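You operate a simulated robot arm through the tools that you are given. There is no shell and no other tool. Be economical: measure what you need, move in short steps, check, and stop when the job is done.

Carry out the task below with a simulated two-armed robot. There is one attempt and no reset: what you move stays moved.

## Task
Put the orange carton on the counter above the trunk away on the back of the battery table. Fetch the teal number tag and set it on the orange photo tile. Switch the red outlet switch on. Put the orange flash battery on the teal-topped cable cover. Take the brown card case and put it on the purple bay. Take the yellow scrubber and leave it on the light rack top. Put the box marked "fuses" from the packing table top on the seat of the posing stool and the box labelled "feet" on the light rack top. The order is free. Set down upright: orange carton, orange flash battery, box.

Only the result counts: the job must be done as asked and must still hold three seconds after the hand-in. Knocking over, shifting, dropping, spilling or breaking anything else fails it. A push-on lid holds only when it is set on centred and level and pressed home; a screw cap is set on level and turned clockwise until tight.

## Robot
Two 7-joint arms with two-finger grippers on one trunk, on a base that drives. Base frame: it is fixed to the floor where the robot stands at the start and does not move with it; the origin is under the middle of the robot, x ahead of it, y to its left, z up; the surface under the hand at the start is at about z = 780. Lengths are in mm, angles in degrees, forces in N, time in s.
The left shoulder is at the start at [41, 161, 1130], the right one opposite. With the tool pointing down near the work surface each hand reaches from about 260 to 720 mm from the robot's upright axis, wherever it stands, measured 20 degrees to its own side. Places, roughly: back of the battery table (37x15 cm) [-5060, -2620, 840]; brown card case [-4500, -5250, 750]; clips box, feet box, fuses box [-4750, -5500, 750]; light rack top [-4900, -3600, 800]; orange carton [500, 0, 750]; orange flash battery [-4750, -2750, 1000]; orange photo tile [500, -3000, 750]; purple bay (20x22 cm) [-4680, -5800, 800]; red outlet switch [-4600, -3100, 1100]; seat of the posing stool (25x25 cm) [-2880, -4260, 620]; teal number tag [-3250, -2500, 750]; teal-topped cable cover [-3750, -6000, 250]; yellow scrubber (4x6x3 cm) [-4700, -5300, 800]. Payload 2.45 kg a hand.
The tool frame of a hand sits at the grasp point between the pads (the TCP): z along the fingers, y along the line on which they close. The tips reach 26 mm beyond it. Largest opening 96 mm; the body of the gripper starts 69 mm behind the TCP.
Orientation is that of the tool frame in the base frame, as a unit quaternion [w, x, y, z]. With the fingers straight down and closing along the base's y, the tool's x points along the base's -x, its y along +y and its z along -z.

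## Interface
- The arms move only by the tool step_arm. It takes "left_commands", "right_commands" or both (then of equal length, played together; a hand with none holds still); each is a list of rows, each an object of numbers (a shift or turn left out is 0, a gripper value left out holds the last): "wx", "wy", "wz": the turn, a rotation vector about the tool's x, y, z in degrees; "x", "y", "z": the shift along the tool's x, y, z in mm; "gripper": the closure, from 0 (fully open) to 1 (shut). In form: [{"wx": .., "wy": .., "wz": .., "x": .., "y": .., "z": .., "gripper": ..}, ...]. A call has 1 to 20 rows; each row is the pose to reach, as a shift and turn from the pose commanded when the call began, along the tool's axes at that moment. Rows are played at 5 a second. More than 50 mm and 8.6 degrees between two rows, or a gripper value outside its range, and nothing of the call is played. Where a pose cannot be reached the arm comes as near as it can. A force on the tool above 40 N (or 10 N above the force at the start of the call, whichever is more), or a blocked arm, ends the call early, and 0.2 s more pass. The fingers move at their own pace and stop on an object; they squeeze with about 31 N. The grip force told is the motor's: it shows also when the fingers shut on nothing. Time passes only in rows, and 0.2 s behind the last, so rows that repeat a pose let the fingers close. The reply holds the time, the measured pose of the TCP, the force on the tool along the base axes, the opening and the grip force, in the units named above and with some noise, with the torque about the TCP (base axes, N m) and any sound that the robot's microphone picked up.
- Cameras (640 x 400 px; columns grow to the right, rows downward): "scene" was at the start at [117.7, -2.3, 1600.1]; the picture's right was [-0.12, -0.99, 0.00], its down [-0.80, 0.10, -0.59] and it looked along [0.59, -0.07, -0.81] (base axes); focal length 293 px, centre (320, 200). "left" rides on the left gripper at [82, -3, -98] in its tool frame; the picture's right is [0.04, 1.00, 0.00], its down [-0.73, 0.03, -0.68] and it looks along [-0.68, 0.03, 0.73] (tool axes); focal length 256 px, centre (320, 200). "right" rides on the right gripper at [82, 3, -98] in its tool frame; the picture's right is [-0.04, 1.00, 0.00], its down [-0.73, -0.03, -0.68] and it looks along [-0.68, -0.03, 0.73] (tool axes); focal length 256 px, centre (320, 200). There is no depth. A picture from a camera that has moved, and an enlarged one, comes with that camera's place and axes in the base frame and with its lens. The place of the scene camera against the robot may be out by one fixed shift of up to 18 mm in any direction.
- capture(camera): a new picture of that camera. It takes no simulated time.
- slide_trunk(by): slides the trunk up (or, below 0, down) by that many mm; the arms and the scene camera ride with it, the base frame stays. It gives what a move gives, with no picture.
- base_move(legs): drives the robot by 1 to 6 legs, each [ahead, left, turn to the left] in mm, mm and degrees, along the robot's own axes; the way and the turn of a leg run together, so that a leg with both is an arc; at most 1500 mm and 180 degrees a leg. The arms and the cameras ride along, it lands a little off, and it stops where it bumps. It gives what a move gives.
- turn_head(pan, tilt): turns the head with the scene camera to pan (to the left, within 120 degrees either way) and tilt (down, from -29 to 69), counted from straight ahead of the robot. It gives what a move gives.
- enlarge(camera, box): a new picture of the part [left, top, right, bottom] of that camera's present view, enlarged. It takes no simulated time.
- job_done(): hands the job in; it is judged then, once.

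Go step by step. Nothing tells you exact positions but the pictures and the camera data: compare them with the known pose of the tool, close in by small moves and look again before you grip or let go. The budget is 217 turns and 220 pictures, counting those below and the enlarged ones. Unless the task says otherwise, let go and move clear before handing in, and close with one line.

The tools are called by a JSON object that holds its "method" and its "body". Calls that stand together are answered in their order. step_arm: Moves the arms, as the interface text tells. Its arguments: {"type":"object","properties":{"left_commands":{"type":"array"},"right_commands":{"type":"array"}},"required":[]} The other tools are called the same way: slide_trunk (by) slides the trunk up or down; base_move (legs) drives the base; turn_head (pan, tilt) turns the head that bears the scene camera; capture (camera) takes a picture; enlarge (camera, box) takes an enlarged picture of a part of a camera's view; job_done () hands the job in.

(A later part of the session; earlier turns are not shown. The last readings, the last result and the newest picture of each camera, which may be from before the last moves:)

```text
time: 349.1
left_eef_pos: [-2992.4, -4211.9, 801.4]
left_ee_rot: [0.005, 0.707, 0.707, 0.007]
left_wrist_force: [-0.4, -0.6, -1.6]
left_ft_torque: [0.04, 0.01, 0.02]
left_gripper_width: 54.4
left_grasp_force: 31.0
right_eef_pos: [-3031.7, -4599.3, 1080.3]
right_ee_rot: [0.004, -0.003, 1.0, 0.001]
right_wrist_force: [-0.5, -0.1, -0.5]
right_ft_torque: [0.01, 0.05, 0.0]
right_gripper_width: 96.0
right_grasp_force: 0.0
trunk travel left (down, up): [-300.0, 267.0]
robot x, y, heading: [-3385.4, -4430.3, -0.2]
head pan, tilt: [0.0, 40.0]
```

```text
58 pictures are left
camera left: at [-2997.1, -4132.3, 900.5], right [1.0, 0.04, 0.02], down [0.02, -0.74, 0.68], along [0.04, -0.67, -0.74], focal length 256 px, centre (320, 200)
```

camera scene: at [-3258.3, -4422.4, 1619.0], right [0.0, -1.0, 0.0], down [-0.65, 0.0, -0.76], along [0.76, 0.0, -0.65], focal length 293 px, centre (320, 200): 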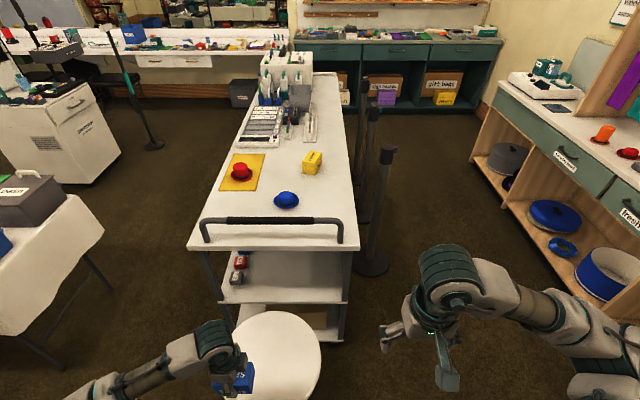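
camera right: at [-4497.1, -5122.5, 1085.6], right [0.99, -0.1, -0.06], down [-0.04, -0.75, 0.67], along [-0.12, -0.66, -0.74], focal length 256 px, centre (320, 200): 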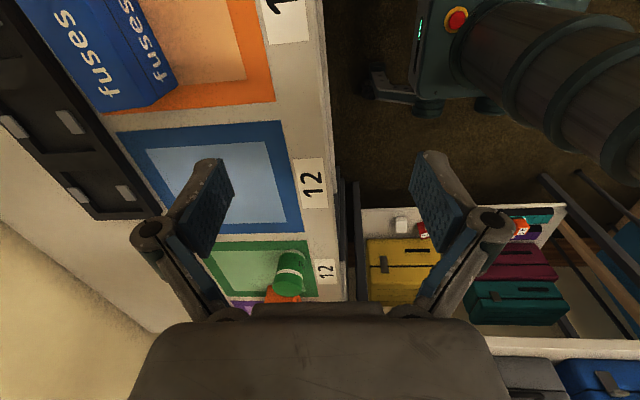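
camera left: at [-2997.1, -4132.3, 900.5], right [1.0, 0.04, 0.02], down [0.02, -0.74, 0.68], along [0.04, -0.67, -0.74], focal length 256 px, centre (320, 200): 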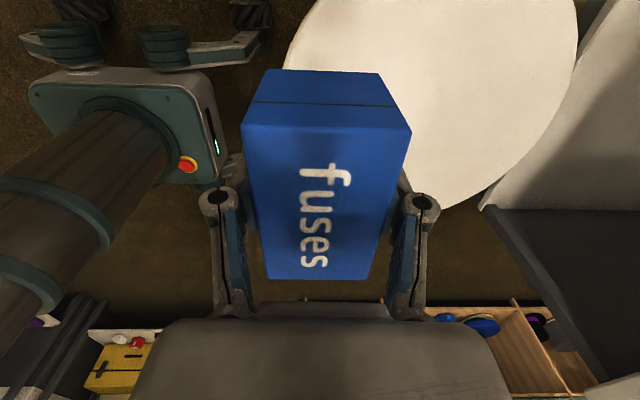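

Seat centre is about (-2883, -4258). Moving over it and lowering to just above.

{"method": "step_arm", "body": {"left_commands": [{"x": -16, "y": 36}, {"x": -32, "y": 72}, {"x": -48, "y": 109}, {"x": -48, "y": 109, "z": 40}, {"x": -48, "y": 109, "z": 80}, {"x": -48, "y": 109, "z": 115}, {"x": -48, "y": 109, "z": 115}, {"x": -48, "y": 109, "z": 115}, {"x": -48, "y": 109, "z": 115}]}}

{"method": "capture", "body": {"camera": "left"}}

{"method": "enlarge", "body": {"camera": "scene", "box": [180, 280, 372, 400]}}

```text
time: 351.1
left_eef_pos: [-2881.7, -4257.8, 688.0]
left_ee_rot: [0.006, 0.707, 0.707, 0.008]
left_wrist_force: [0.2, 0.0, -0.8]
left_ft_torque: [0.01, 0.02, 0.0]
left_gripper_width: 54.4
left_grasp_force: 31.4
right_eef_pos: [-3032.2, -4599.5, 1080.5]
right_ee_rot: [0.003, -0.003, 1.0, 0.002]
right_wrist_force: [-0.3, -0.4, 0.2]
right_ft_torque: [0.0, 0.0, 0.0]
right_gripper_width: 96.1
right_grasp_force: 0.2
trunk travel left (down, up): [-300.0, 267.0]
robot x, y, heading: [-3390.7, -4429.5, 0.1]
head pan, tilt: [0.0, 40.0]
```

```text
57 pictures are left
camera left: at [-2885.4, -4176.9, 786.6], right [1.0, 0.04, 0.02], down [0.02, -0.74, 0.68], along [0.04, -0.68, -0.74], focal length 256 px, centre (320, 200)
```

left: 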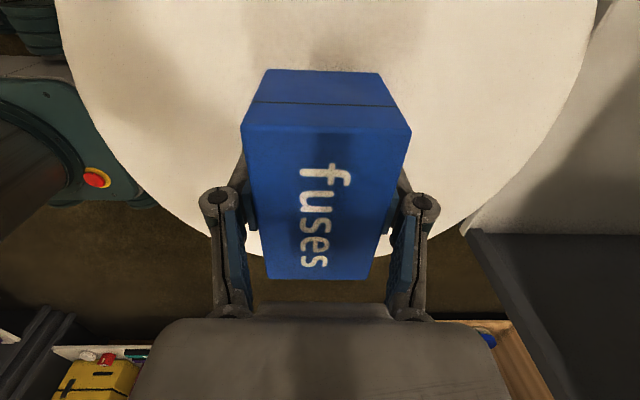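

```text
3.33 times, centred on (276, 340) of scene
camera zoom: at [-3257.6, -4424.6, 1619.0], right [0.0, -1.0, 0.0], down [-0.65, 0.0, -0.76], along [0.76, 0.0, -0.65], focal length 978 px, centre (467, -267)
```

zoom: 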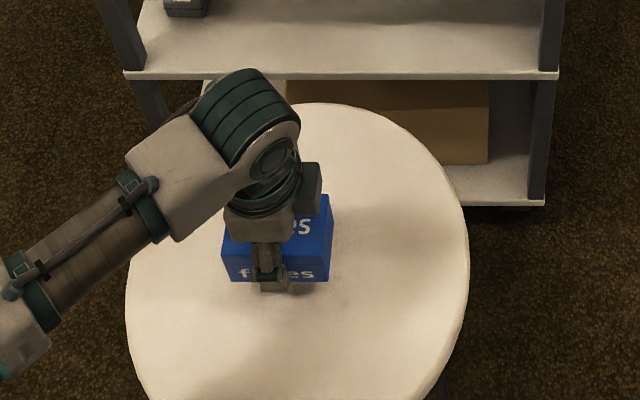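

Nearly centred. Shifting 12 mm and lowering to contact.

{"method": "step_arm", "body": {"left_commands": [{"y": 12, "z": 10}, {"y": 12, "z": 20}, {"y": 12, "z": 28}, {"y": 12, "z": 33}, {"y": 12, "z": 36}, {"y": 12, "z": 39}, {"y": 12, "z": 42}, {"y": 12, "z": 45}, {"y": 12, "z": 48}]}}

{"method": "capture", "body": {"camera": "left"}}

```text
time: 353.1
left_eef_pos: [-2866.4, -4257.5, 643.4]
left_ee_rot: [0.007, 0.706, 0.708, 0.01]
left_wrist_force: [2.0, 1.5, 31.4]
left_ft_torque: [-0.2, 0.75, 0.04]
left_gripper_width: 54.5
left_grasp_force: 31.0
right_eef_pos: [-3034.3, -4599.8, 1081.8]
right_ee_rot: [0.005, -0.003, 1.0, 0.001]
right_wrist_force: [-0.2, 0.2, 0.1]
right_ft_torque: [0.01, 0.03, -0.04]
right_gripper_width: 96.2
right_grasp_force: 0.1
trunk travel left (down, up): [-300.0, 267.0]
robot x, y, heading: [-3386.7, -4426.7, -0.0]
head pan, tilt: [0.0, 40.0]
```

```text
55 pictures are left
camera left: at [-2871.5, -4177.3, 742.7], right [1.0, 0.04, 0.02], down [0.01, -0.74, 0.68], along [0.05, -0.68, -0.74], focal length 256 px, centre (320, 200)
```

left: 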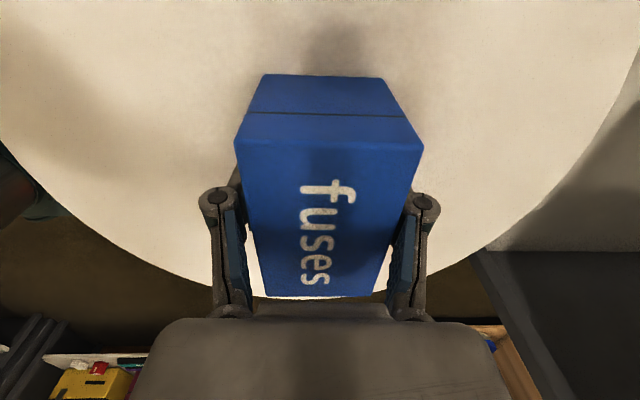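

In contact with the seat. Releasing and lifting away.

{"method": "step_arm", "body": {"left_commands": [{"z": -1, "gripper": 0.35}, {"z": -1, "gripper": 0.2}, {"z": -1, "gripper": 0}, {"z": -1, "gripper": 0}, {"z": -15}, {"z": -45}, {"z": -85}, {"z": -130}, {"z": -175}, {"z": -220}, {"z": -260}]}}

{"method": "capture", "body": {"camera": "left"}}

{"method": "capture", "body": {"camera": "scene"}}

```text
time: 355.5
left_eef_pos: [-2871.8, -4258.3, 902.3]
left_ee_rot: [0.005, 0.707, 0.707, 0.008]
left_wrist_force: [0.4, 0.3, -0.4]
left_ft_torque: [0.01, -0.03, 0.0]
left_gripper_width: 96.0
left_grasp_force: 0.0
right_eef_pos: [-3033.1, -4597.5, 1081.9]
right_ee_rot: [0.004, -0.002, 1.0, 0.001]
right_wrist_force: [-0.3, 0.1, 0.2]
right_ft_torque: [0.04, -0.02, -0.01]
right_gripper_width: 96.1
right_grasp_force: 0.0
trunk travel left (down, up): [-300.0, 267.0]
robot x, y, heading: [-3386.0, -4431.8, 0.2]
head pan, tilt: [0.0, 40.0]
```

```text
54 pictures are left
camera left: at [-2875.4, -4177.3, 1001.7], right [1.0, 0.04, 0.02], down [0.02, -0.74, 0.68], along [0.04, -0.68, -0.74], focal length 256 px, centre (320, 200)
```

left: 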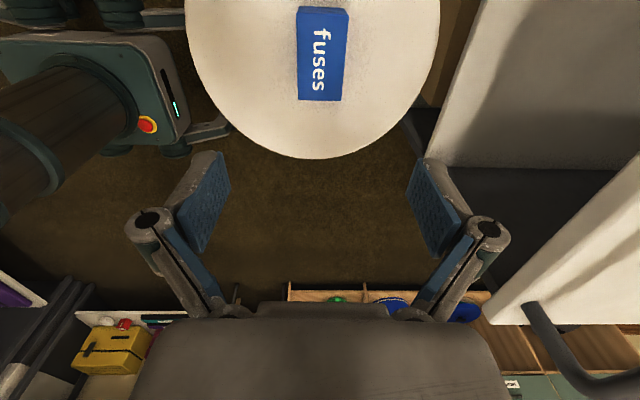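

```text
53 pictures are left
camera scene: at [-3258.3, -4423.5, 1619.1], right [0.0, -1.0, 0.0], down [-0.65, 0.0, -0.76], along [0.76, 0.0, -0.65], focal length 293 px, centre (320, 200)
```

scene: 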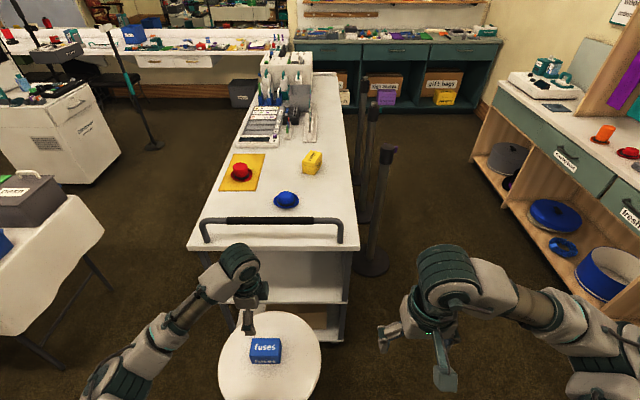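

Fuses box is on the stool. Resetting the left arm and driving to the round table's west side for the teal tag.

{"method": "step_arm", "body": {"left_commands": [{"x": 3, "y": -11, "z": -15, "wz": -6.9}, {"x": 7, "y": -24, "z": -30, "wz": -13.8}, {"x": 11, "y": -36, "z": -46, "wz": -20.8}, {"x": 14, "y": -48, "z": -61, "wz": -27.7}, {"x": 18, "y": -60, "z": -76, "wz": -34.6}, {"x": 22, "y": -72, "z": -91, "wz": -41.5}, {"x": 25, "y": -84, "z": -107, "wz": -48.5}, {"x": 29, "y": -96, "z": -122, "wz": -55.4}, {"x": 33, "y": -108, "z": -137, "wz": -62.3}, {"x": 36, "y": -120, "z": -152, "wz": -69.2}, {"x": 40, "y": -131, "z": -168, "wz": -76.2}, {"x": 43, "y": -143, "z": -183, "wz": -83.1}, {"x": 47, "y": -154, "z": -198, "wz": -90}]}}

{"method": "base_move", "body": {"legs": [[-514, 0, 0], [0, 1400, 0], [0, 500, 0]]}}

{"method": "turn_head", "body": {"pan": 0, "tilt": 50}}

{"method": "capture", "body": {"camera": "scene"}}

```text
time: 358.3
left_eef_pos: [-3029.2, -4212.7, 1097.8]
left_ee_rot: [0.009, -0.002, 1.0, 0.002]
left_wrist_force: [0.1, 0.5, -0.2]
left_ft_torque: [0.02, 0.0, 0.04]
left_gripper_width: 96.1
left_grasp_force: 0.0
right_eef_pos: [-3032.5, -4597.9, 1082.7]
right_ee_rot: [0.004, -0.003, 1.0, 0.0]
right_wrist_force: [-0.4, 0.9, -0.3]
right_ft_torque: [-0.01, 0.01, -0.02]
right_gripper_width: 96.0
right_grasp_force: 0.1
trunk travel left (down, up): [-300.0, 267.0]
robot x, y, heading: [-3386.4, -4429.6, 0.1]
head pan, tilt: [0.0, 40.0]
```

```text
time: 370.3
left_eef_pos: [-3537.3, -2347.2, 1098.7]
left_ee_rot: [0.009, 0.002, 1.0, 0.009]
left_wrist_force: [0.6, 0.6, -0.7]
left_ft_torque: [0.06, -0.01, -0.01]
left_gripper_width: 96.0
left_grasp_force: 0.2
right_eef_pos: [-3541.3, -2731.9, 1079.9]
right_ee_rot: [0.003, -0.002, 1.0, 0.008]
right_wrist_force: [-0.3, 0.8, 0.7]
right_ft_torque: [0.0, 0.0, -0.03]
right_gripper_width: 96.4
right_grasp_force: 0.1
trunk travel left (down, up): [-300.0, 267.0]
robot x, y, heading: [-3897.3, -2548.7, -0.0]
head pan, tilt: [0.0, 40.0]
```

```text
time: 371.0
left_eef_pos: [-3540.1, -2340.1, 1099.1]
left_ee_rot: [0.012, 0.003, 1.0, 0.003]
left_wrist_force: [-0.5, 0.2, -0.2]
left_ft_torque: [0.05, -0.02, -0.01]
left_gripper_width: 96.3
left_grasp_force: 0.0
right_eef_pos: [-3543.7, -2724.1, 1082.3]
right_ee_rot: [0.006, -0.001, 1.0, 0.002]
right_wrist_force: [-0.2, -0.4, -0.8]
right_ft_torque: [0.02, 0.0, 0.01]
right_gripper_width: 95.9
right_grasp_force: 0.1
trunk travel left (down, up): [-300.0, 267.0]
robot x, y, heading: [-3895.9, -2548.8, 0.0]
head pan, tilt: [0.0, 50.0]
```

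```text
52 pictures are left
camera scene: at [-3775.1, -2543.7, 1605.0], right [0.0, -1.0, 0.0], down [-0.77, 0.0, -0.64], along [0.64, 0.0, -0.77], focal length 293 px, centre (320, 200)
```

scene: 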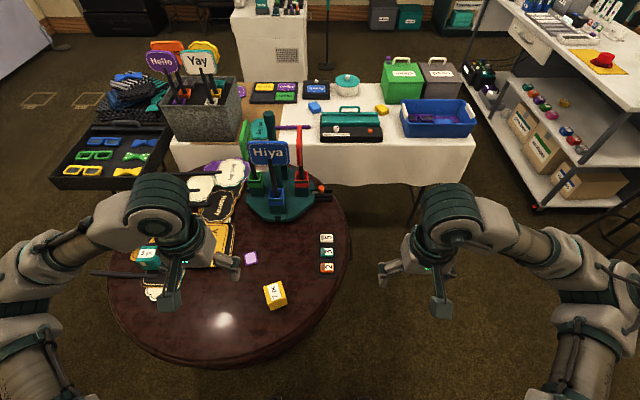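

The teal "3" tag sits mid-tray at about (-3286, -2563). Moving the right hand over it for a closer look.

{"method": "step_arm", "body": {"right_commands": [{"x": -32, "y": 21, "z": 10}, {"x": -65, "y": 42, "z": 25}, {"x": -97, "y": 62, "z": 45}, {"x": -130, "y": 83, "z": 65}, {"x": -162, "y": 104, "z": 85}, {"x": -195, "y": 125, "z": 105}, {"x": -227, "y": 147, "z": 125}, {"x": -258, "y": 167, "z": 150}, {"x": -258, "y": 167, "z": 170}, {"x": -258, "y": 167, "z": 180}, {"x": -258, "y": 167, "z": 180}, {"x": -258, "y": 167, "z": 180}, {"x": -258, "y": 167, "z": 180}, {"x": -258, "y": 167, "z": 180}, {"x": -258, "y": 167, "z": 180}]}}

{"method": "capture", "body": {"camera": "right"}}

{"method": "enlarge", "body": {"camera": "right", "box": [260, 0, 420, 100]}}

```text
time: 374.2
left_eef_pos: [-3540.1, -2329.8, 1096.8]
left_ee_rot: [0.011, 0.002, 1.0, 0.0]
left_wrist_force: [-0.2, -0.2, -0.4]
left_ft_torque: [-0.02, 0.01, 0.0]
left_gripper_width: 96.2
left_grasp_force: 0.0
right_eef_pos: [-3285.5, -2545.3, 906.9]
right_ee_rot: [0.006, -0.002, 1.0, 0.0]
right_wrist_force: [-0.7, 0.6, 0.4]
right_ft_torque: [-0.02, -0.01, 0.01]
right_gripper_width: 96.2
right_grasp_force: 0.1
trunk travel left (down, up): [-300.0, 267.0]
robot x, y, heading: [-3894.9, -2551.5, 0.1]
head pan, tilt: [0.0, 50.0]
```

```text
51 pictures are left
camera right: at [-3368.0, -2541.5, 1004.3], right [0.04, 1.0, 0.0], down [0.73, -0.03, 0.69], along [0.69, -0.03, -0.73], focal length 256 px, centre (320, 200)
```

right: 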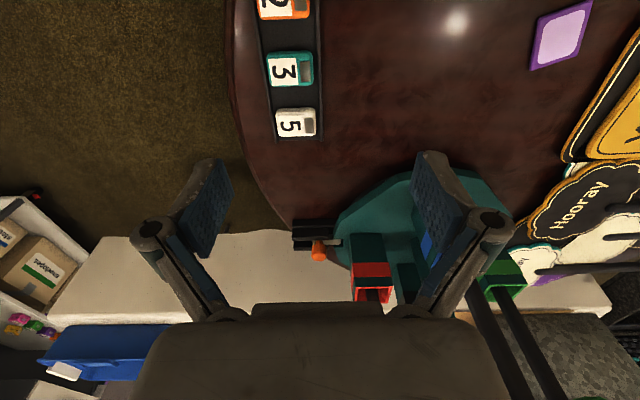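

```text
4.00 times, centred on (340, 50) of right
camera zoom: at [-3368.0, -2541.5, 1004.3], right [0.04, 1.0, 0.0], down [0.73, -0.03, 0.69], along [0.69, -0.03, -0.73], focal length 1024 px, centre (240, 800)
```

zoom: 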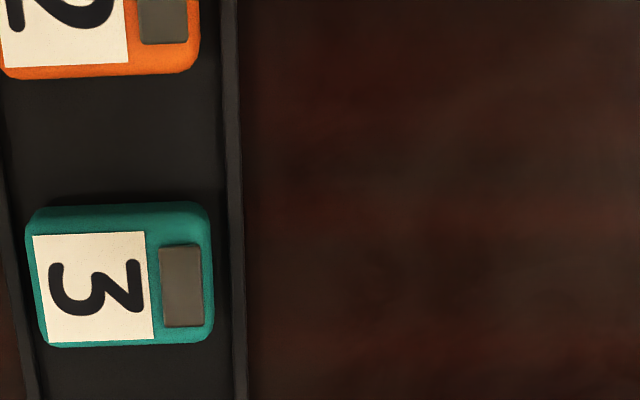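

The tag is about 38×27 mm with ~24 mm gaps to its neighbours along x, and the tray rails block the other direction. I'll grip along x, using the left hand turned 90°; so I retract the right hand and shift right.

{"method": "step_arm", "body": {"right_commands": [{"z": -45}, {"z": -90, "x": 10}, {"x": 45, "y": -20, "z": -110}, {"x": 82, "y": -45, "z": -130}, {"x": 120, "y": -70, "z": -150}, {"x": 157, "y": -95, "z": -165}, {"x": 194, "y": -120, "z": -175}, {"x": 230, "y": -145, "z": -180}, {"x": 258, "y": -167, "z": -180}]}}

{"method": "base_move", "body": {"legs": [[0, -140, 0]]}}

{"method": "step_arm", "body": {"left_commands": [{"x": -15, "y": -6, "z": 5, "wz": 6.4}, {"x": -32, "y": -12, "z": 10, "wz": 12.9}, {"x": -48, "y": -18, "z": 20, "wz": 19.3}, {"x": -65, "y": -24, "z": 32, "wz": 25.7}, {"x": -81, "y": -30, "z": 46, "wz": 32.1}, {"x": -98, "y": -37, "z": 60, "wz": 38.6}, {"x": -114, "y": -44, "z": 76, "wz": 45}, {"x": -131, "y": -51, "z": 92, "wz": 51.4}, {"x": -147, "y": -58, "z": 108, "wz": 57.9}, {"x": -164, "y": -66, "z": 124, "wz": 64.3}, {"x": -180, "y": -74, "z": 140, "wz": 70.7}, {"x": -197, "y": -80, "z": 156, "wz": 77.1}, {"x": -214, "y": -84, "z": 172, "wz": 83.6}, {"x": -230, "y": -86, "z": 190, "wz": 90}, {"x": -230, "y": -86, "z": 190, "wz": 90}, {"x": -230, "y": -86, "z": 190, "wz": 90}, {"x": -230, "y": -86, "z": 190, "wz": 90}, {"x": -230, "y": -86, "z": 190, "wz": 90}]}}

{"method": "capture", "body": {"camera": "left"}}

```text
time: 376.2
left_eef_pos: [-3541.0, -2333.9, 1098.9]
left_ee_rot: [0.011, 0.002, 1.0, 0.003]
left_wrist_force: [0.1, 0.4, 0.8]
left_ft_torque: [-0.01, 0.02, 0.02]
left_gripper_width: 95.9
left_grasp_force: 0.1
right_eef_pos: [-3547.2, -2717.8, 1084.3]
right_ee_rot: [0.006, -0.002, 1.0, 0.002]
right_wrist_force: [-0.6, -0.8, -0.5]
right_ft_torque: [0.01, 0.0, 0.01]
right_gripper_width: 96.0
right_grasp_force: 0.1
trunk travel left (down, up): [-300.0, 267.0]
robot x, y, heading: [-3895.9, -2547.7, -0.0]
head pan, tilt: [0.0, 50.0]
```

```text
time: 377.6
left_eef_pos: [-3539.3, -2431.4, 1090.2]
left_ee_rot: [0.01, -0.002, 1.0, -0.013]
left_wrist_force: [-0.7, 2.1, -0.2]
left_ft_torque: [-0.2, -0.04, 0.04]
left_gripper_width: 96.1
left_grasp_force: 0.1
right_eef_pos: [-3546.0, -2815.6, 1088.6]
right_ee_rot: [0.005, -0.003, 1.0, -0.014]
right_wrist_force: [-0.2, 1.9, 0.6]
right_ft_torque: [-0.2, 0.02, 0.05]
right_gripper_width: 95.9
right_grasp_force: 0.1
trunk travel left (down, up): [-300.0, 267.0]
robot x, y, heading: [-3899.1, -2679.6, -0.1]
head pan, tilt: [0.0, 50.0]
```

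```text
time: 381.6
left_eef_pos: [-3312.1, -2576.5, 918.7]
left_ee_rot: [0.004, 0.709, 0.705, 0.018]
left_wrist_force: [-0.3, -0.2, -0.8]
left_ft_torque: [-0.03, -0.01, -0.01]
left_gripper_width: 95.8
left_grasp_force: 0.1
right_eef_pos: [-3553.3, -2876.0, 1082.0]
right_ee_rot: [0.008, 0.0, 1.0, 0.01]
right_wrist_force: [0.1, 0.4, -0.6]
right_ft_torque: [0.01, 0.04, 0.0]
right_gripper_width: 95.9
right_grasp_force: 0.1
trunk travel left (down, up): [-300.0, 267.0]
robot x, y, heading: [-3895.2, -2690.5, -0.1]
head pan, tilt: [0.0, 50.0]
stopped in row 18 (left hand): the arm was blocked; the commanded pose is now the measured one
```

```text
49 pictures are left
camera left: at [-3316.5, -2497.5, 1019.1], right [1.0, 0.04, 0.03], down [0.01, -0.75, 0.66], along [0.05, -0.66, -0.75], focal length 256 px, centre (320, 200)
```

left: 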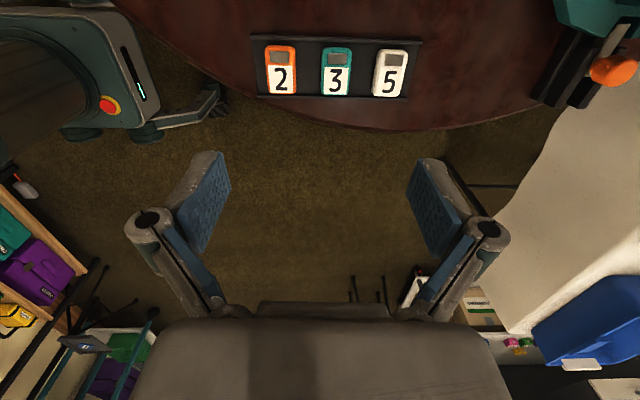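

Tag "3" is right below. Settling the sway while centring and setting the opening to ~42 mm.

{"method": "step_arm", "body": {"left_commands": [{"x": 3, "y": 10, "z": 15, "gripper": 0.56}, {"x": 8, "y": 20, "z": 35, "gripper": 0.56}, {"x": 8, "y": 20, "z": 55}, {"x": 8, "y": 20, "z": 75}, {"x": 8, "y": 20, "z": 79}, {"x": 8, "y": 20, "z": 79}, {"x": 8, "y": 20, "z": 79}, {"x": 8, "y": 20, "z": 79}, {"x": 8, "y": 20, "z": 79}, {"x": 8, "y": 20, "z": 79}, {"x": 8, "y": 20, "z": 79}, {"x": 8, "y": 20, "z": 79}, {"x": 8, "y": 20, "z": 79}, {"x": 8, "y": 20, "z": 79}, {"x": 8, "y": 20, "z": 79}, {"x": 8, "y": 20, "z": 79}]}}

{"method": "enlarge", "body": {"camera": "left", "box": [160, 30, 480, 230]}}

```text
time: 385.0
left_eef_pos: [-3290.0, -2573.2, 840.3]
left_ee_rot: [0.003, 0.709, 0.705, 0.018]
left_wrist_force: [-0.4, -1.8, 0.4]
left_ft_torque: [0.06, -0.01, -0.01]
left_gripper_width: 42.4
left_grasp_force: 0.0
right_eef_pos: [-3553.4, -2882.9, 1083.4]
right_ee_rot: [0.008, 0.001, 1.0, 0.012]
right_wrist_force: [-0.1, 0.1, -0.7]
right_ft_torque: [0.03, 0.05, -0.03]
right_gripper_width: 96.0
right_grasp_force: 0.0
trunk travel left (down, up): [-300.0, 267.0]
robot x, y, heading: [-3895.0, -2697.0, -0.5]
head pan, tilt: [0.0, 50.0]
```

```text
2.00 times, centred on (320, 130) of left
camera zoom: at [-3294.3, -2493.8, 941.3], right [1.0, 0.03, 0.03], down [0.0, -0.75, 0.66], along [0.04, -0.66, -0.75], focal length 512 px, centre (320, 340)
```

zoom: 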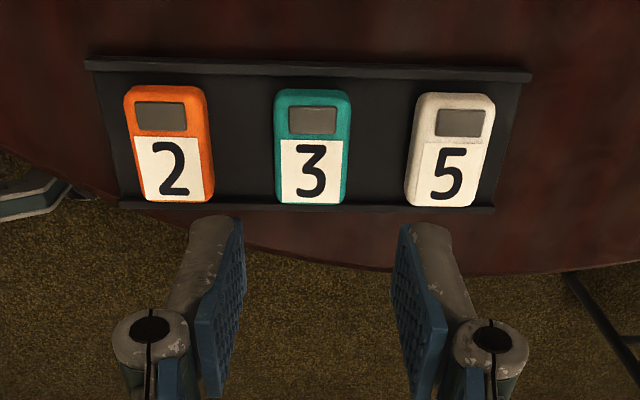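

{"method": "step_arm", "body": {"left_commands": [{"x": 9, "z": 15}, {"x": 9, "z": 30}, {"x": 9, "z": 45}, {"x": 9, "z": 55}, {"x": 9, "z": 58}, {"x": 9, "z": 58}]}}

{"method": "enlarge", "body": {"camera": "left", "box": [160, 60, 480, 260]}}

```text
time: 386.4
left_eef_pos: [-3288.8, -2547.4, 781.2]
left_ee_rot: [0.007, 0.708, 0.706, 0.014]
left_wrist_force: [1.1, -0.8, -0.7]
left_ft_torque: [0.0, -0.04, 0.0]
left_gripper_width: 42.1
left_grasp_force: 0.2
right_eef_pos: [-3554.0, -2864.4, 1085.8]
right_ee_rot: [0.009, 0.0, 1.0, 0.005]
right_wrist_force: [-0.4, 0.4, -0.4]
right_ft_torque: [0.0, 0.0, -0.01]
right_gripper_width: 96.1
right_grasp_force: 0.0
trunk travel left (down, up): [-300.0, 267.0]
robot x, y, heading: [-3895.7, -2688.3, -0.0]
head pan, tilt: [0.0, 50.0]
```

```text
2.00 times, centred on (320, 160) of left
camera zoom: at [-3292.9, -2467.4, 881.0], right [1.0, 0.04, 0.03], down [0.01, -0.74, 0.67], along [0.05, -0.67, -0.74], focal length 512 px, centre (320, 280)
```

zoom: 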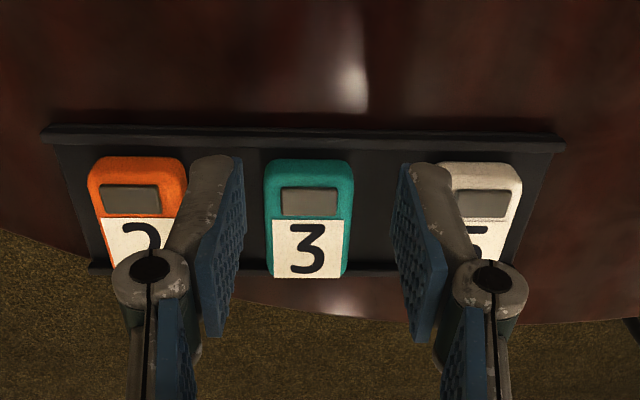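

{"method": "step_arm", "body": {"left_commands": [{"x": -6, "y": -3, "z": 0}, {"x": -6, "y": -3, "z": 3}, {"x": -6, "y": -3, "z": 6}, {"x": -6, "y": -3, "z": 9}, {"x": -6, "y": -3, "z": 12}]}}

{"method": "enlarge", "body": {"camera": "left", "box": [160, 60, 480, 260]}}

```text
time: 387.6
left_eef_pos: [-3290.1, -2564.9, 771.0]
left_ee_rot: [0.003, 0.709, 0.705, 0.017]
left_wrist_force: [0.1, -0.5, -0.7]
left_ft_torque: [0.06, 0.01, 0.0]
left_gripper_width: 42.1
left_grasp_force: 0.1
right_eef_pos: [-3552.9, -2877.6, 1083.5]
right_ee_rot: [0.008, 0.0, 1.0, 0.01]
right_wrist_force: [-0.8, -0.6, -0.6]
right_ft_torque: [0.0, 0.0, -0.04]
right_gripper_width: 96.2
right_grasp_force: 0.1
trunk travel left (down, up): [-300.0, 267.0]
robot x, y, heading: [-3896.4, -2690.7, 0.0]
head pan, tilt: [0.0, 50.0]
```

```text
2.00 times, centred on (320, 160) of left
camera zoom: at [-3295.0, -2485.4, 871.0], right [1.0, 0.03, 0.03], down [0.01, -0.75, 0.66], along [0.04, -0.66, -0.75], focal length 512 px, centre (320, 280)
```

zoom: 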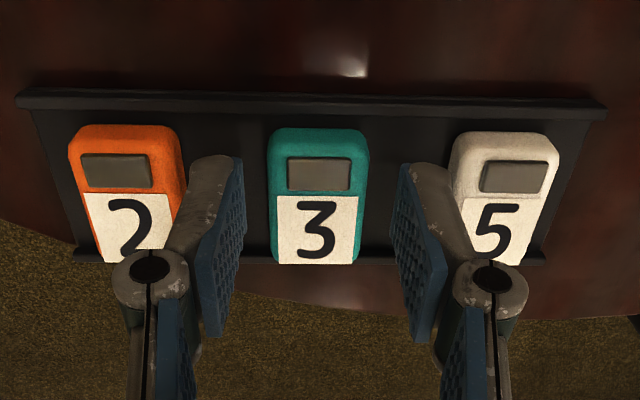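

{"method": "step_arm", "body": {"left_commands": [{"x": 3, "z": 2}, {"x": 4, "z": 4}, {"x": 4, "z": 6}, {"x": 4, "z": 6, "gripper": 1}, {"x": 4, "z": 6, "gripper": 1}, {"x": 4, "z": 6, "gripper": 1}, {"x": 4, "z": 6, "gripper": 1}]}}

{"method": "enlarge", "body": {"camera": "left", "box": [160, 60, 480, 260]}}

```text
time: 389.2
left_eef_pos: [-3289.7, -2551.9, 764.7]
left_ee_rot: [0.005, 0.707, 0.707, 0.016]
left_wrist_force: [0.2, 4.1, 10.7]
left_ft_torque: [0.04, -0.07, 0.01]
left_gripper_width: 0.1
left_grasp_force: 28.6
right_eef_pos: [-3553.2, -2869.1, 1083.6]
right_ee_rot: [0.008, -0.001, 1.0, 0.007]
right_wrist_force: [0.3, 0.1, -0.1]
right_ft_torque: [0.02, -0.02, 0.02]
right_gripper_width: 96.1
right_grasp_force: 0.2
trunk travel left (down, up): [-300.0, 267.0]
robot x, y, heading: [-3897.4, -2689.4, 0.1]
head pan, tilt: [0.0, 50.0]
```

```text
2.00 times, centred on (320, 160) of left
camera zoom: at [-3294.4, -2472.6, 863.8], right [1.0, 0.04, 0.03], down [0.01, -0.74, 0.67], along [0.05, -0.67, -0.74], focal length 512 px, centre (320, 280)
```

zoom: 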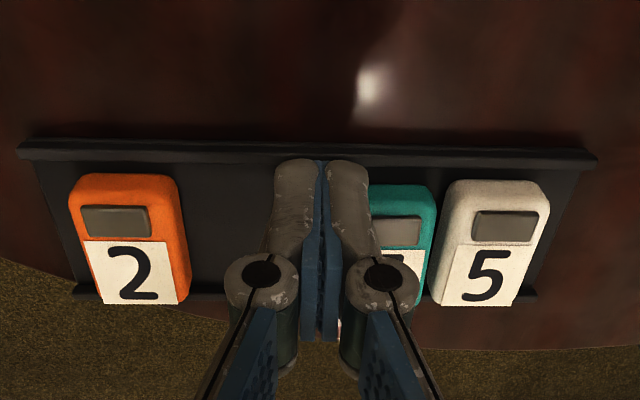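

The left finger pushed the tag toward the "5" while the right one slid over its top (a slight roll). The fingertip is now pressing on the tag, so I'll drag it gently back left.

{"method": "step_arm", "body": {"left_commands": [{"y": -5, "z": 0.5}, {"y": -10, "z": 0.5}, {"y": -15, "z": 0.5}, {"y": -20, "z": 0.5}, {"y": -20, "z": -15}, {"y": -20, "z": -40}]}}

{"method": "enlarge", "body": {"camera": "left", "box": [160, 40, 480, 240]}}

```text
time: 390.6
left_eef_pos: [-3310.3, -2551.2, 803.4]
left_ee_rot: [0.006, 0.708, 0.706, 0.015]
left_wrist_force: [-0.3, 0.2, 0.1]
left_ft_torque: [0.01, 0.0, 0.0]
left_gripper_width: 0.0
left_grasp_force: 28.1
right_eef_pos: [-3553.6, -2867.7, 1084.9]
right_ee_rot: [0.009, 0.0, 1.0, 0.006]
right_wrist_force: [0.5, -1.0, -0.8]
right_ft_torque: [0.04, -0.01, 0.02]
right_gripper_width: 96.1
right_grasp_force: 0.0
trunk travel left (down, up): [-300.0, 267.0]
robot x, y, heading: [-3895.5, -2691.5, -0.1]
head pan, tilt: [0.0, 50.0]
```

```text
2.00 times, centred on (320, 140) of left
camera zoom: at [-3316.6, -2471.9, 902.7], right [1.0, 0.04, 0.03], down [0.01, -0.74, 0.67], along [0.05, -0.67, -0.74], focal length 512 px, centre (320, 320)
```

zoom: 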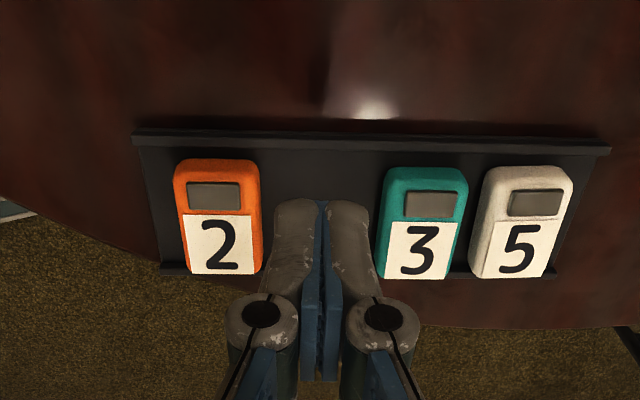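

The tag moved ~5 mm. Its top must be near z 740. I'm correcting the roll and dragging it further left with light pressure.

{"method": "step_arm", "body": {"left_commands": [{"x": -3, "y": 20, "z": 5, "wx": 0.8}, {"x": -5, "y": 38, "z": 15, "wx": 1.6}, {"x": -5, "y": 38, "z": 28, "wx": 1.6}, {"x": -5, "y": 38, "z": 35, "wx": 1.6}, {"x": -5, "y": 38, "z": 38, "wx": 1.6}, {"x": -5, "y": 38, "z": 40, "wx": 1.6}, {"x": -5, "y": 33, "z": 40.5, "wx": 1.6}, {"x": -5, "y": 28, "z": 40.5, "wx": 1.6}, {"x": -5, "y": 23, "z": 40.5, "wx": 1.6}, {"x": -5, "y": 20, "z": 40.5, "wx": 1.6}]}}

{"method": "step_arm", "body": {"left_commands": [{"z": -10}, {"z": -30}, {"y": -12, "z": -40}]}}

{"method": "enlarge", "body": {"camera": "left", "box": [160, 40, 480, 240]}}

```text
time: 392.8
left_eef_pos: [-3290.5, -2558.6, 766.2]
left_ee_rot: [-0.003, 0.709, 0.705, 0.005]
left_wrist_force: [2.9, -0.8, 19.9]
left_ft_torque: [-0.14, -0.21, 0.0]
left_gripper_width: 0.0
left_grasp_force: 28.5
right_eef_pos: [-3555.8, -2868.8, 1085.2]
right_ee_rot: [0.009, 0.0, 1.0, 0.006]
right_wrist_force: [-0.8, -0.5, -0.3]
right_ft_torque: [0.04, 0.05, -0.03]
right_gripper_width: 96.1
right_grasp_force: 0.0
trunk travel left (down, up): [-300.0, 267.0]
robot x, y, heading: [-3896.2, -2688.9, -0.1]
head pan, tilt: [0.0, 50.0]
```

```text
time: 393.6
left_eef_pos: [-3300.8, -2558.1, 802.9]
left_ee_rot: [-0.005, 0.707, 0.707, 0.004]
left_wrist_force: [0.1, 0.3, 0.1]
left_ft_torque: [0.02, 0.0, 0.02]
left_gripper_width: 0.0
left_grasp_force: 28.3
right_eef_pos: [-3554.3, -2869.1, 1084.9]
right_ee_rot: [0.008, -0.001, 1.0, 0.006]
right_wrist_force: [0.1, 0.0, -0.4]
right_ft_torque: [0.03, 0.03, -0.01]
right_gripper_width: 96.1
right_grasp_force: 0.1
trunk travel left (down, up): [-300.0, 267.0]
robot x, y, heading: [-3897.2, -2692.8, 0.0]
head pan, tilt: [0.0, 50.0]
```

```text
2.00 times, centred on (320, 140) of left
camera zoom: at [-3303.8, -2478.2, 902.5], right [1.0, 0.04, 0.0], down [0.03, -0.74, 0.67], along [0.03, -0.67, -0.74], focal length 512 px, centre (320, 320)
```

zoom: 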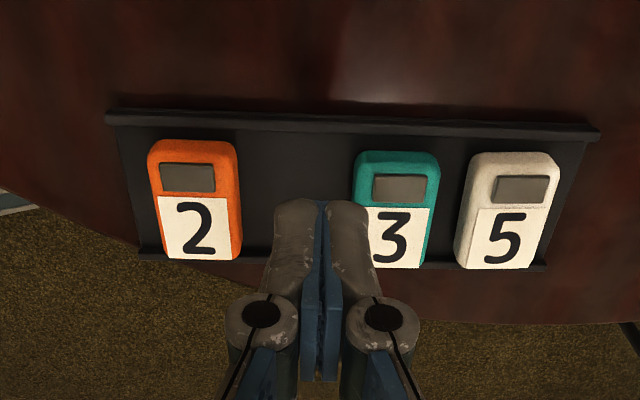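

Gap is ~8 mm; I need about 14. One more drag with a bit more pressure.

{"method": "step_arm", "body": {"left_commands": [{"x": 0, "y": 16, "z": 10}, {"x": -3, "y": 32, "z": 25}, {"x": -3, "y": 32, "z": 34}, {"x": -3, "y": 32, "z": 37.5}, {"x": -3, "y": 32, "z": 39.5}, {"x": -3, "y": 28, "z": 40.5}, {"x": -3, "y": 23, "z": 40.5}, {"x": -3, "y": 18, "z": 40.5}, {"x": -3, "y": 13, "z": 40.5}, {"x": -3, "y": 9, "z": 40.5}]}}

{"method": "step_arm", "body": {"left_commands": [{"z": -10}, {"z": -30}, {"y": -8, "z": -45}]}}

{"method": "enlarge", "body": {"camera": "left", "box": [160, 40, 480, 240]}}

```text
time: 395.8
left_eef_pos: [-3294.0, -2562.6, 765.8]
left_ee_rot: [-0.003, 0.709, 0.706, 0.007]
left_wrist_force: [3.8, -0.4, 27.9]
left_ft_torque: [-0.1, -0.25, 0.02]
left_gripper_width: 0.0
left_grasp_force: 28.6
right_eef_pos: [-3556.4, -2868.7, 1085.7]
right_ee_rot: [0.01, 0.0, 1.0, 0.006]
right_wrist_force: [0.2, 0.2, -1.0]
right_ft_torque: [-0.01, 0.0, -0.04]
right_gripper_width: 95.9
right_grasp_force: 0.2
trunk travel left (down, up): [-300.0, 267.0]
robot x, y, heading: [-3892.1, -2685.1, 0.2]
head pan, tilt: [0.0, 50.0]
```

```text
time: 396.6
left_eef_pos: [-3301.7, -2560.9, 806.9]
left_ee_rot: [-0.004, 0.709, 0.706, 0.004]
left_wrist_force: [0.8, -0.8, 0.0]
left_ft_torque: [-0.01, 0.02, -0.01]
left_gripper_width: 0.2
left_grasp_force: 28.5
right_eef_pos: [-3554.1, -2868.1, 1085.4]
right_ee_rot: [0.008, -0.001, 1.0, 0.006]
right_wrist_force: [0.9, 0.0, 0.1]
right_ft_torque: [0.01, 0.01, 0.01]
right_gripper_width: 96.1
right_grasp_force: 0.1
trunk travel left (down, up): [-300.0, 267.0]
robot x, y, heading: [-3895.4, -2689.7, -0.2]
head pan, tilt: [0.0, 50.0]
```

```text
2.00 times, centred on (320, 140) of left
camera zoom: at [-3304.0, -2480.8, 906.7], right [1.0, 0.04, 0.0], down [0.03, -0.74, 0.67], along [0.02, -0.67, -0.74], focal length 512 px, centre (320, 320)
```

zoom: 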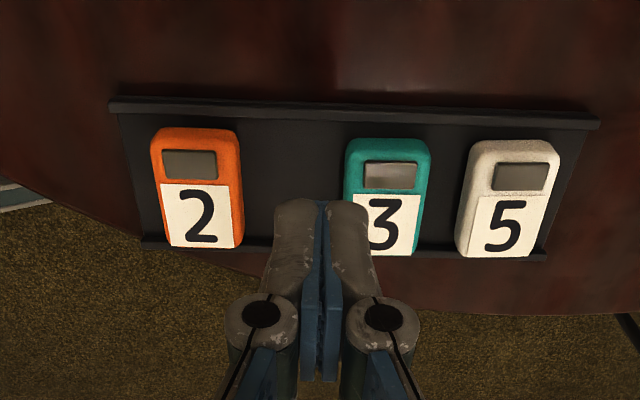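

{"method": "step_arm", "body": {"left_commands": [{"y": 14, "z": 10}, {"y": 29, "z": 28}, {"y": 29, "z": 38}, {"y": 29, "z": 42}, {"y": 29, "z": 44}, {"y": 25, "z": 45}, {"y": 20, "z": 45.5}, {"y": 15, "z": 45.5}, {"y": 10, "z": 45.5}, {"y": 4, "z": 45.5}]}}

{"method": "step_arm", "body": {"left_commands": [{"z": -12}, {"z": -35}, {"y": -4, "z": -45, "gripper": 0.5}, {"y": -4, "z": -45, "gripper": 0.5}]}}

{"method": "enlarge", "body": {"camera": "left", "box": [160, 40, 480, 240]}}

```text
time: 398.8
left_eef_pos: [-3297.9, -2561.9, 765.7]
left_ee_rot: [-0.003, 0.709, 0.705, 0.006]
left_wrist_force: [4.2, 1.1, 26.9]
left_ft_torque: [-0.03, -0.27, 0.03]
left_gripper_width: 0.0
left_grasp_force: 29.3
right_eef_pos: [-3555.7, -2867.4, 1086.2]
right_ee_rot: [0.009, -0.001, 1.0, 0.006]
right_wrist_force: [-0.1, 0.5, 0.1]
right_ft_torque: [0.04, 0.01, 0.0]
right_gripper_width: 96.0
right_grasp_force: 0.1
trunk travel left (down, up): [-300.0, 267.0]
robot x, y, heading: [-3897.4, -2686.3, 0.1]
head pan, tilt: [0.0, 50.0]
```

```text
time: 399.8
left_eef_pos: [-3301.1, -2560.5, 806.8]
left_ee_rot: [-0.004, 0.709, 0.706, 0.005]
left_wrist_force: [0.0, 0.5, 0.2]
left_ft_torque: [-0.04, -0.05, 0.02]
left_gripper_width: 48.3
left_grasp_force: 0.1
right_eef_pos: [-3553.8, -2868.0, 1084.5]
right_ee_rot: [0.008, 0.0, 1.0, 0.006]
right_wrist_force: [0.1, 0.2, 0.0]
right_ft_torque: [0.0, -0.01, 0.03]
right_gripper_width: 96.1
right_grasp_force: 0.0
trunk travel left (down, up): [-300.0, 267.0]
robot x, y, heading: [-3895.7, -2695.1, 0.0]
head pan, tilt: [0.0, 50.0]
```

```text
2.00 times, centred on (320, 140) of left
camera zoom: at [-3303.2, -2480.8, 906.3], right [1.0, 0.04, 0.0], down [0.03, -0.74, 0.67], along [0.02, -0.67, -0.74], focal length 512 px, centre (320, 320)
```

zoom: 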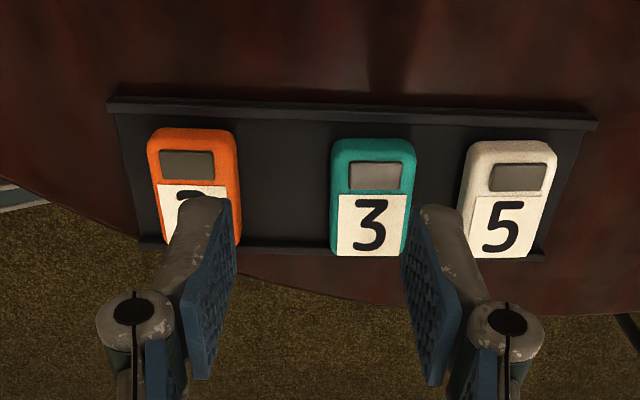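

Now the gaps are ~16 mm and ~30 mm. Setting the opening to 34 mm and aligning just above the tag.

{"method": "step_arm", "body": {"left_commands": [{"x": -4, "y": 9, "z": 5, "gripper": 0.65}, {"x": -8, "y": 18.5, "z": 12, "gripper": 0.65}, {"x": -8, "y": 18.5, "z": 20}, {"x": -8, "y": 18.5, "z": 28}, {"x": -8, "y": 18.5, "z": 28}, {"x": -8, "y": 18.5, "z": 28}]}}

{"method": "enlarge", "body": {"camera": "left", "box": [160, 60, 480, 260]}}

```text
time: 401.2
left_eef_pos: [-3283.9, -2569.2, 778.9]
left_ee_rot: [-0.004, 0.709, 0.706, 0.005]
left_wrist_force: [0.0, 0.1, 0.0]
left_ft_torque: [-0.02, 0.02, 0.02]
left_gripper_width: 33.5
left_grasp_force: 0.0
right_eef_pos: [-3553.5, -2868.8, 1085.7]
right_ee_rot: [0.008, -0.001, 1.0, 0.007]
right_wrist_force: [-0.1, 0.7, 0.3]
right_ft_torque: [-0.01, 0.03, 0.02]
right_gripper_width: 95.7
right_grasp_force: 0.1
trunk travel left (down, up): [-300.0, 267.0]
robot x, y, heading: [-3894.8, -2685.1, 0.3]
head pan, tilt: [0.0, 50.0]
```

```text
2.00 times, centred on (320, 160) of left
camera zoom: at [-3285.2, -2489.6, 879.1], right [1.0, 0.04, 0.0], down [0.03, -0.74, 0.67], along [0.03, -0.67, -0.74], focal length 512 px, centre (320, 280)
```

zoom: 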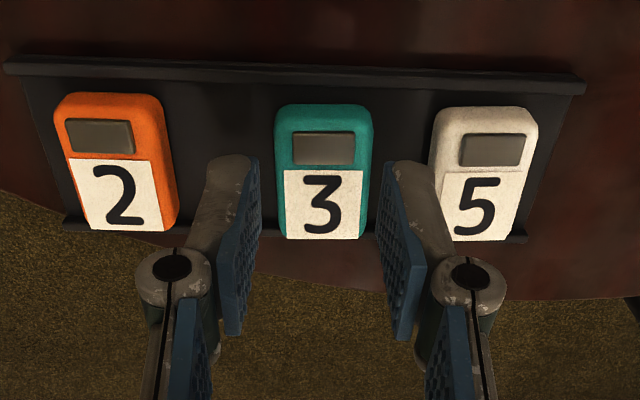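

Aligned. Going down around the tag and closing.

{"method": "step_arm", "body": {"left_commands": [{"z": 8}, {"z": 14}, {"z": 18}, {"z": 20}, {"z": 21.5}, {"z": 21.5, "gripper": 1}, {"z": 21.5, "gripper": 1}, {"z": 21.5, "gripper": 1}, {"z": 21.5, "gripper": 1}]}}

{"method": "enlarge", "body": {"camera": "left", "box": [160, 60, 480, 260]}}

```text
time: 403.2
left_eef_pos: [-3282.3, -2569.8, 758.8]
left_ee_rot: [-0.003, 0.708, 0.706, 0.005]
left_wrist_force: [-0.1, -1.3, 0.9]
left_ft_torque: [0.0, -0.03, 0.04]
left_gripper_width: 28.7
left_grasp_force: 31.1
right_eef_pos: [-3553.1, -2868.8, 1084.2]
right_ee_rot: [0.009, -0.001, 1.0, 0.006]
right_wrist_force: [-0.3, -0.5, -0.3]
right_ft_torque: [0.01, -0.01, 0.06]
right_gripper_width: 96.1
right_grasp_force: 0.0
trunk travel left (down, up): [-300.0, 267.0]
robot x, y, heading: [-3897.8, -2687.9, 0.0]
head pan, tilt: [0.0, 50.0]
```

```text
2.00 times, centred on (320, 160) of left
camera zoom: at [-3285.0, -2489.4, 857.4], right [1.0, 0.04, 0.0], down [0.03, -0.74, 0.67], along [0.03, -0.67, -0.74], focal length 512 px, centre (320, 280)
```

zoom: 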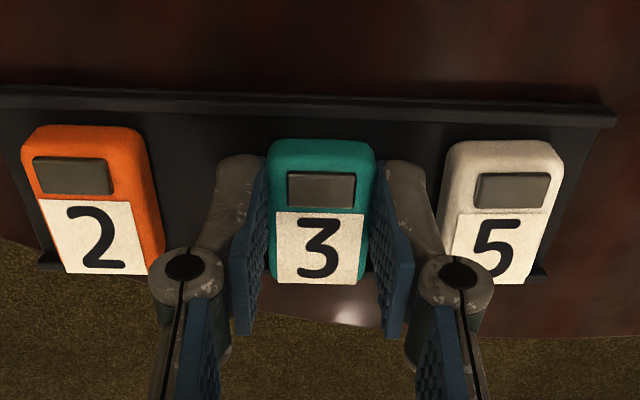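

Gripped at 28.7 mm. Lifting straight up slowly.

{"method": "step_arm", "body": {"left_commands": [{"z": -3}, {"z": -8}, {"z": -15}, {"z": -25}, {"z": -40}, {"z": -65}, {"z": -100}, {"z": -140}, {"z": -180}, {"z": -220}, {"z": -260}]}}

{"method": "capture", "body": {"camera": "left"}}

```text
time: 405.6
left_eef_pos: [-3284.1, -2569.9, 1018.6]
left_ee_rot: [-0.004, 0.708, 0.706, 0.005]
left_wrist_force: [-0.3, -0.4, -1.0]
left_ft_torque: [0.0, -0.03, 0.0]
left_gripper_width: 28.7
left_grasp_force: 30.3
right_eef_pos: [-3555.1, -2868.3, 1084.9]
right_ee_rot: [0.009, -0.001, 1.0, 0.006]
right_wrist_force: [-0.8, -0.4, 0.0]
right_ft_torque: [0.03, 0.04, -0.02]
right_gripper_width: 96.0
right_grasp_force: 0.1
trunk travel left (down, up): [-300.0, 267.0]
robot x, y, heading: [-3897.9, -2689.9, -0.1]
head pan, tilt: [0.0, 50.0]
```

```text
38 pictures are left
camera left: at [-3287.3, -2490.4, 1118.7], right [1.0, 0.04, 0.0], down [0.03, -0.74, 0.67], along [0.03, -0.67, -0.74], focal length 256 px, centre (320, 200)
```

left: 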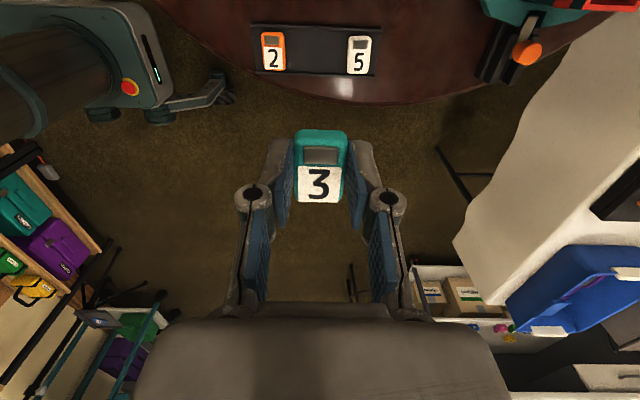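

Tag secured. Tucking the arm, then heading for the gap between the white table and the silver bench, travelling sideways with the hands over the white table's edge.

{"method": "step_arm", "body": {"left_commands": [{"x": 12, "y": -32, "z": -10}, {"x": 25, "y": -64, "z": -20}, {"x": 37, "y": -96, "z": -30}, {"x": 50, "y": -127, "z": -40}, {"x": 62, "y": -159, "z": -50}, {"x": 75, "y": -190, "z": -60}, {"x": 87, "y": -222, "z": -70}, {"x": 100, "y": -254, "z": -80}]}}

{"method": "base_move", "body": {"legs": [[0, -960, 0], [0, 0, 90], [0, -700, 0]]}}

{"method": "turn_head", "body": {"pan": -75, "tilt": 30}}

{"method": "capture", "body": {"camera": "scene"}}

```text
time: 407.4
left_eef_pos: [-3540.6, -2468.3, 1099.6]
left_ee_rot: [-0.003, 0.708, 0.706, 0.006]
left_wrist_force: [-0.3, 0.1, -0.7]
left_ft_torque: [0.0, -0.02, -0.01]
left_gripper_width: 28.6
left_grasp_force: 31.2
right_eef_pos: [-3554.0, -2866.5, 1086.2]
right_ee_rot: [0.008, 0.0, 1.0, 0.006]
right_wrist_force: [-0.2, -0.1, -0.3]
right_ft_torque: [0.01, 0.0, -0.03]
right_gripper_width: 95.7
right_grasp_force: 0.0
trunk travel left (down, up): [-300.0, 267.0]
robot x, y, heading: [-3895.9, -2690.7, -0.1]
head pan, tilt: [0.0, 50.0]
```

```text
time: 419.7
left_eef_pos: [-3433.5, -3304.3, 1097.4]
left_ee_rot: [-0.003, 0.0, 1.0, 0.001]
left_wrist_force: [-0.4, 0.1, -0.4]
left_ft_torque: [0.01, 0.02, 0.0]
left_gripper_width: 28.4
left_grasp_force: 31.3
right_eef_pos: [-3036.6, -3319.6, 1086.2]
right_ee_rot: [-0.005, 0.709, -0.705, -0.007]
right_wrist_force: [0.1, -0.1, 0.1]
right_ft_torque: [0.03, 0.01, 0.0]
right_gripper_width: 96.2
right_grasp_force: 0.1
trunk travel left (down, up): [-300.0, 267.0]
robot x, y, heading: [-3205.0, -3660.4, 90.3]
head pan, tilt: [0.0, 50.0]
```

```text
time: 421.2
left_eef_pos: [-3423.1, -3307.6, 1101.0]
left_ee_rot: [-0.007, 0.0, 1.0, 0.002]
left_wrist_force: [-0.1, -0.3, 0.4]
left_ft_torque: [-0.01, 0.04, -0.02]
left_gripper_width: 28.8
left_grasp_force: 30.8
right_eef_pos: [-3024.5, -3322.6, 1084.5]
right_ee_rot: [-0.002, 0.709, -0.705, -0.012]
right_wrist_force: [0.4, 0.2, 0.1]
right_ft_torque: [0.01, 0.03, 0.02]
right_gripper_width: 96.2
right_grasp_force: 0.0
trunk travel left (down, up): [-300.0, 267.0]
robot x, y, heading: [-3203.7, -3663.8, 90.3]
head pan, tilt: [-75.0, 30.0]
```

```text
37 pictures are left
camera scene: at [-3102.2, -3597.0, 1634.4], right [0.26, -0.96, 0.0], down [-0.49, -0.13, -0.86], along [0.83, 0.23, -0.5], focal length 293 px, centre (320, 200)
```

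scene: 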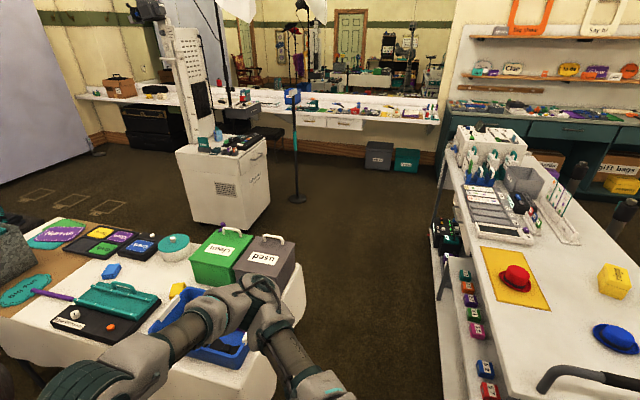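

The corridor is clear but only ~600 mm wide at table height. Centring at y ≈ -3570 and strafing through.

{"method": "base_move", "body": {"legs": [[93, 0, -0.3], [0, -1300, 0]]}}

{"method": "base_move", "body": {"legs": [[0, -1200, 0], [0, 0, -90]]}}

{"method": "turn_head", "body": {"pan": 10, "tilt": 25}}

{"method": "capture", "body": {"camera": "scene"}}

```text
time: 428.5
left_eef_pos: [-2118.5, -3217.0, 1098.5]
left_ee_rot: [-0.002, 0.002, 1.0, 0.001]
left_wrist_force: [0.3, 0.1, 0.2]
left_ft_torque: [0.03, -0.02, 0.01]
left_gripper_width: 28.7
left_grasp_force: 31.0
right_eef_pos: [-1719.3, -3234.4, 1086.9]
right_ee_rot: [-0.005, 0.708, -0.706, -0.009]
right_wrist_force: [-0.5, 0.4, 0.2]
right_ft_torque: [0.01, -0.02, 0.02]
right_gripper_width: 96.1
right_grasp_force: 0.1
trunk travel left (down, up): [-300.0, 267.0]
robot x, y, heading: [-1887.7, -3572.2, 89.8]
head pan, tilt: [-75.0, 30.0]
```

```text
time: 438.4
left_eef_pos: [-329.8, -3342.4, 1102.0]
left_ee_rot: [-0.001, 0.704, 0.71, 0.007]
left_wrist_force: [1.3, -0.7, 0.5]
left_ft_torque: [0.0, 0.03, 0.0]
left_gripper_width: 28.9
left_grasp_force: 31.4
right_eef_pos: [-341.6, -3740.9, 1087.7]
right_ee_rot: [0.012, -0.006, 1.0, 0.006]
right_wrist_force: [-0.1, -0.1, -0.2]
right_ft_torque: [0.01, 0.0, -0.02]
right_gripper_width: 96.1
right_grasp_force: 0.1
trunk travel left (down, up): [-300.0, 267.0]
robot x, y, heading: [-680.6, -3570.7, 0.2]
head pan, tilt: [-75.0, 30.0]
```

```text
time: 440.0
left_eef_pos: [-333.1, -3343.3, 1103.2]
left_ee_rot: [-0.001, 0.705, 0.709, 0.007]
left_wrist_force: [-1.2, 0.3, -0.2]
left_ft_torque: [0.03, 0.0, -0.02]
left_gripper_width: 28.9
left_grasp_force: 30.8
right_eef_pos: [-344.7, -3742.8, 1088.8]
right_ee_rot: [0.014, -0.006, 1.0, 0.006]
right_wrist_force: [0.6, 0.2, 0.1]
right_ft_torque: [-0.01, 0.02, 0.0]
right_gripper_width: 96.3
right_grasp_force: 0.0
trunk travel left (down, up): [-300.0, 267.0]
robot x, y, heading: [-679.7, -3569.5, 0.4]
head pan, tilt: [10.0, 25.0]
```

```text
36 pictures are left
camera scene: at [-545.4, -3543.8, 1642.4], right [0.18, -0.98, 0.0], down [-0.42, -0.08, -0.9], along [0.89, 0.16, -0.43], focal length 293 px, centre (320, 200)
```

scene: 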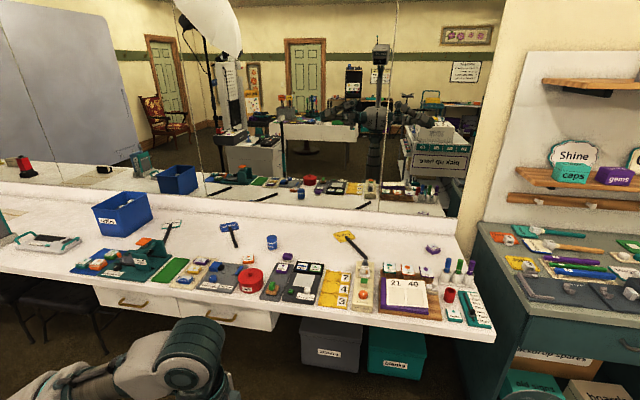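

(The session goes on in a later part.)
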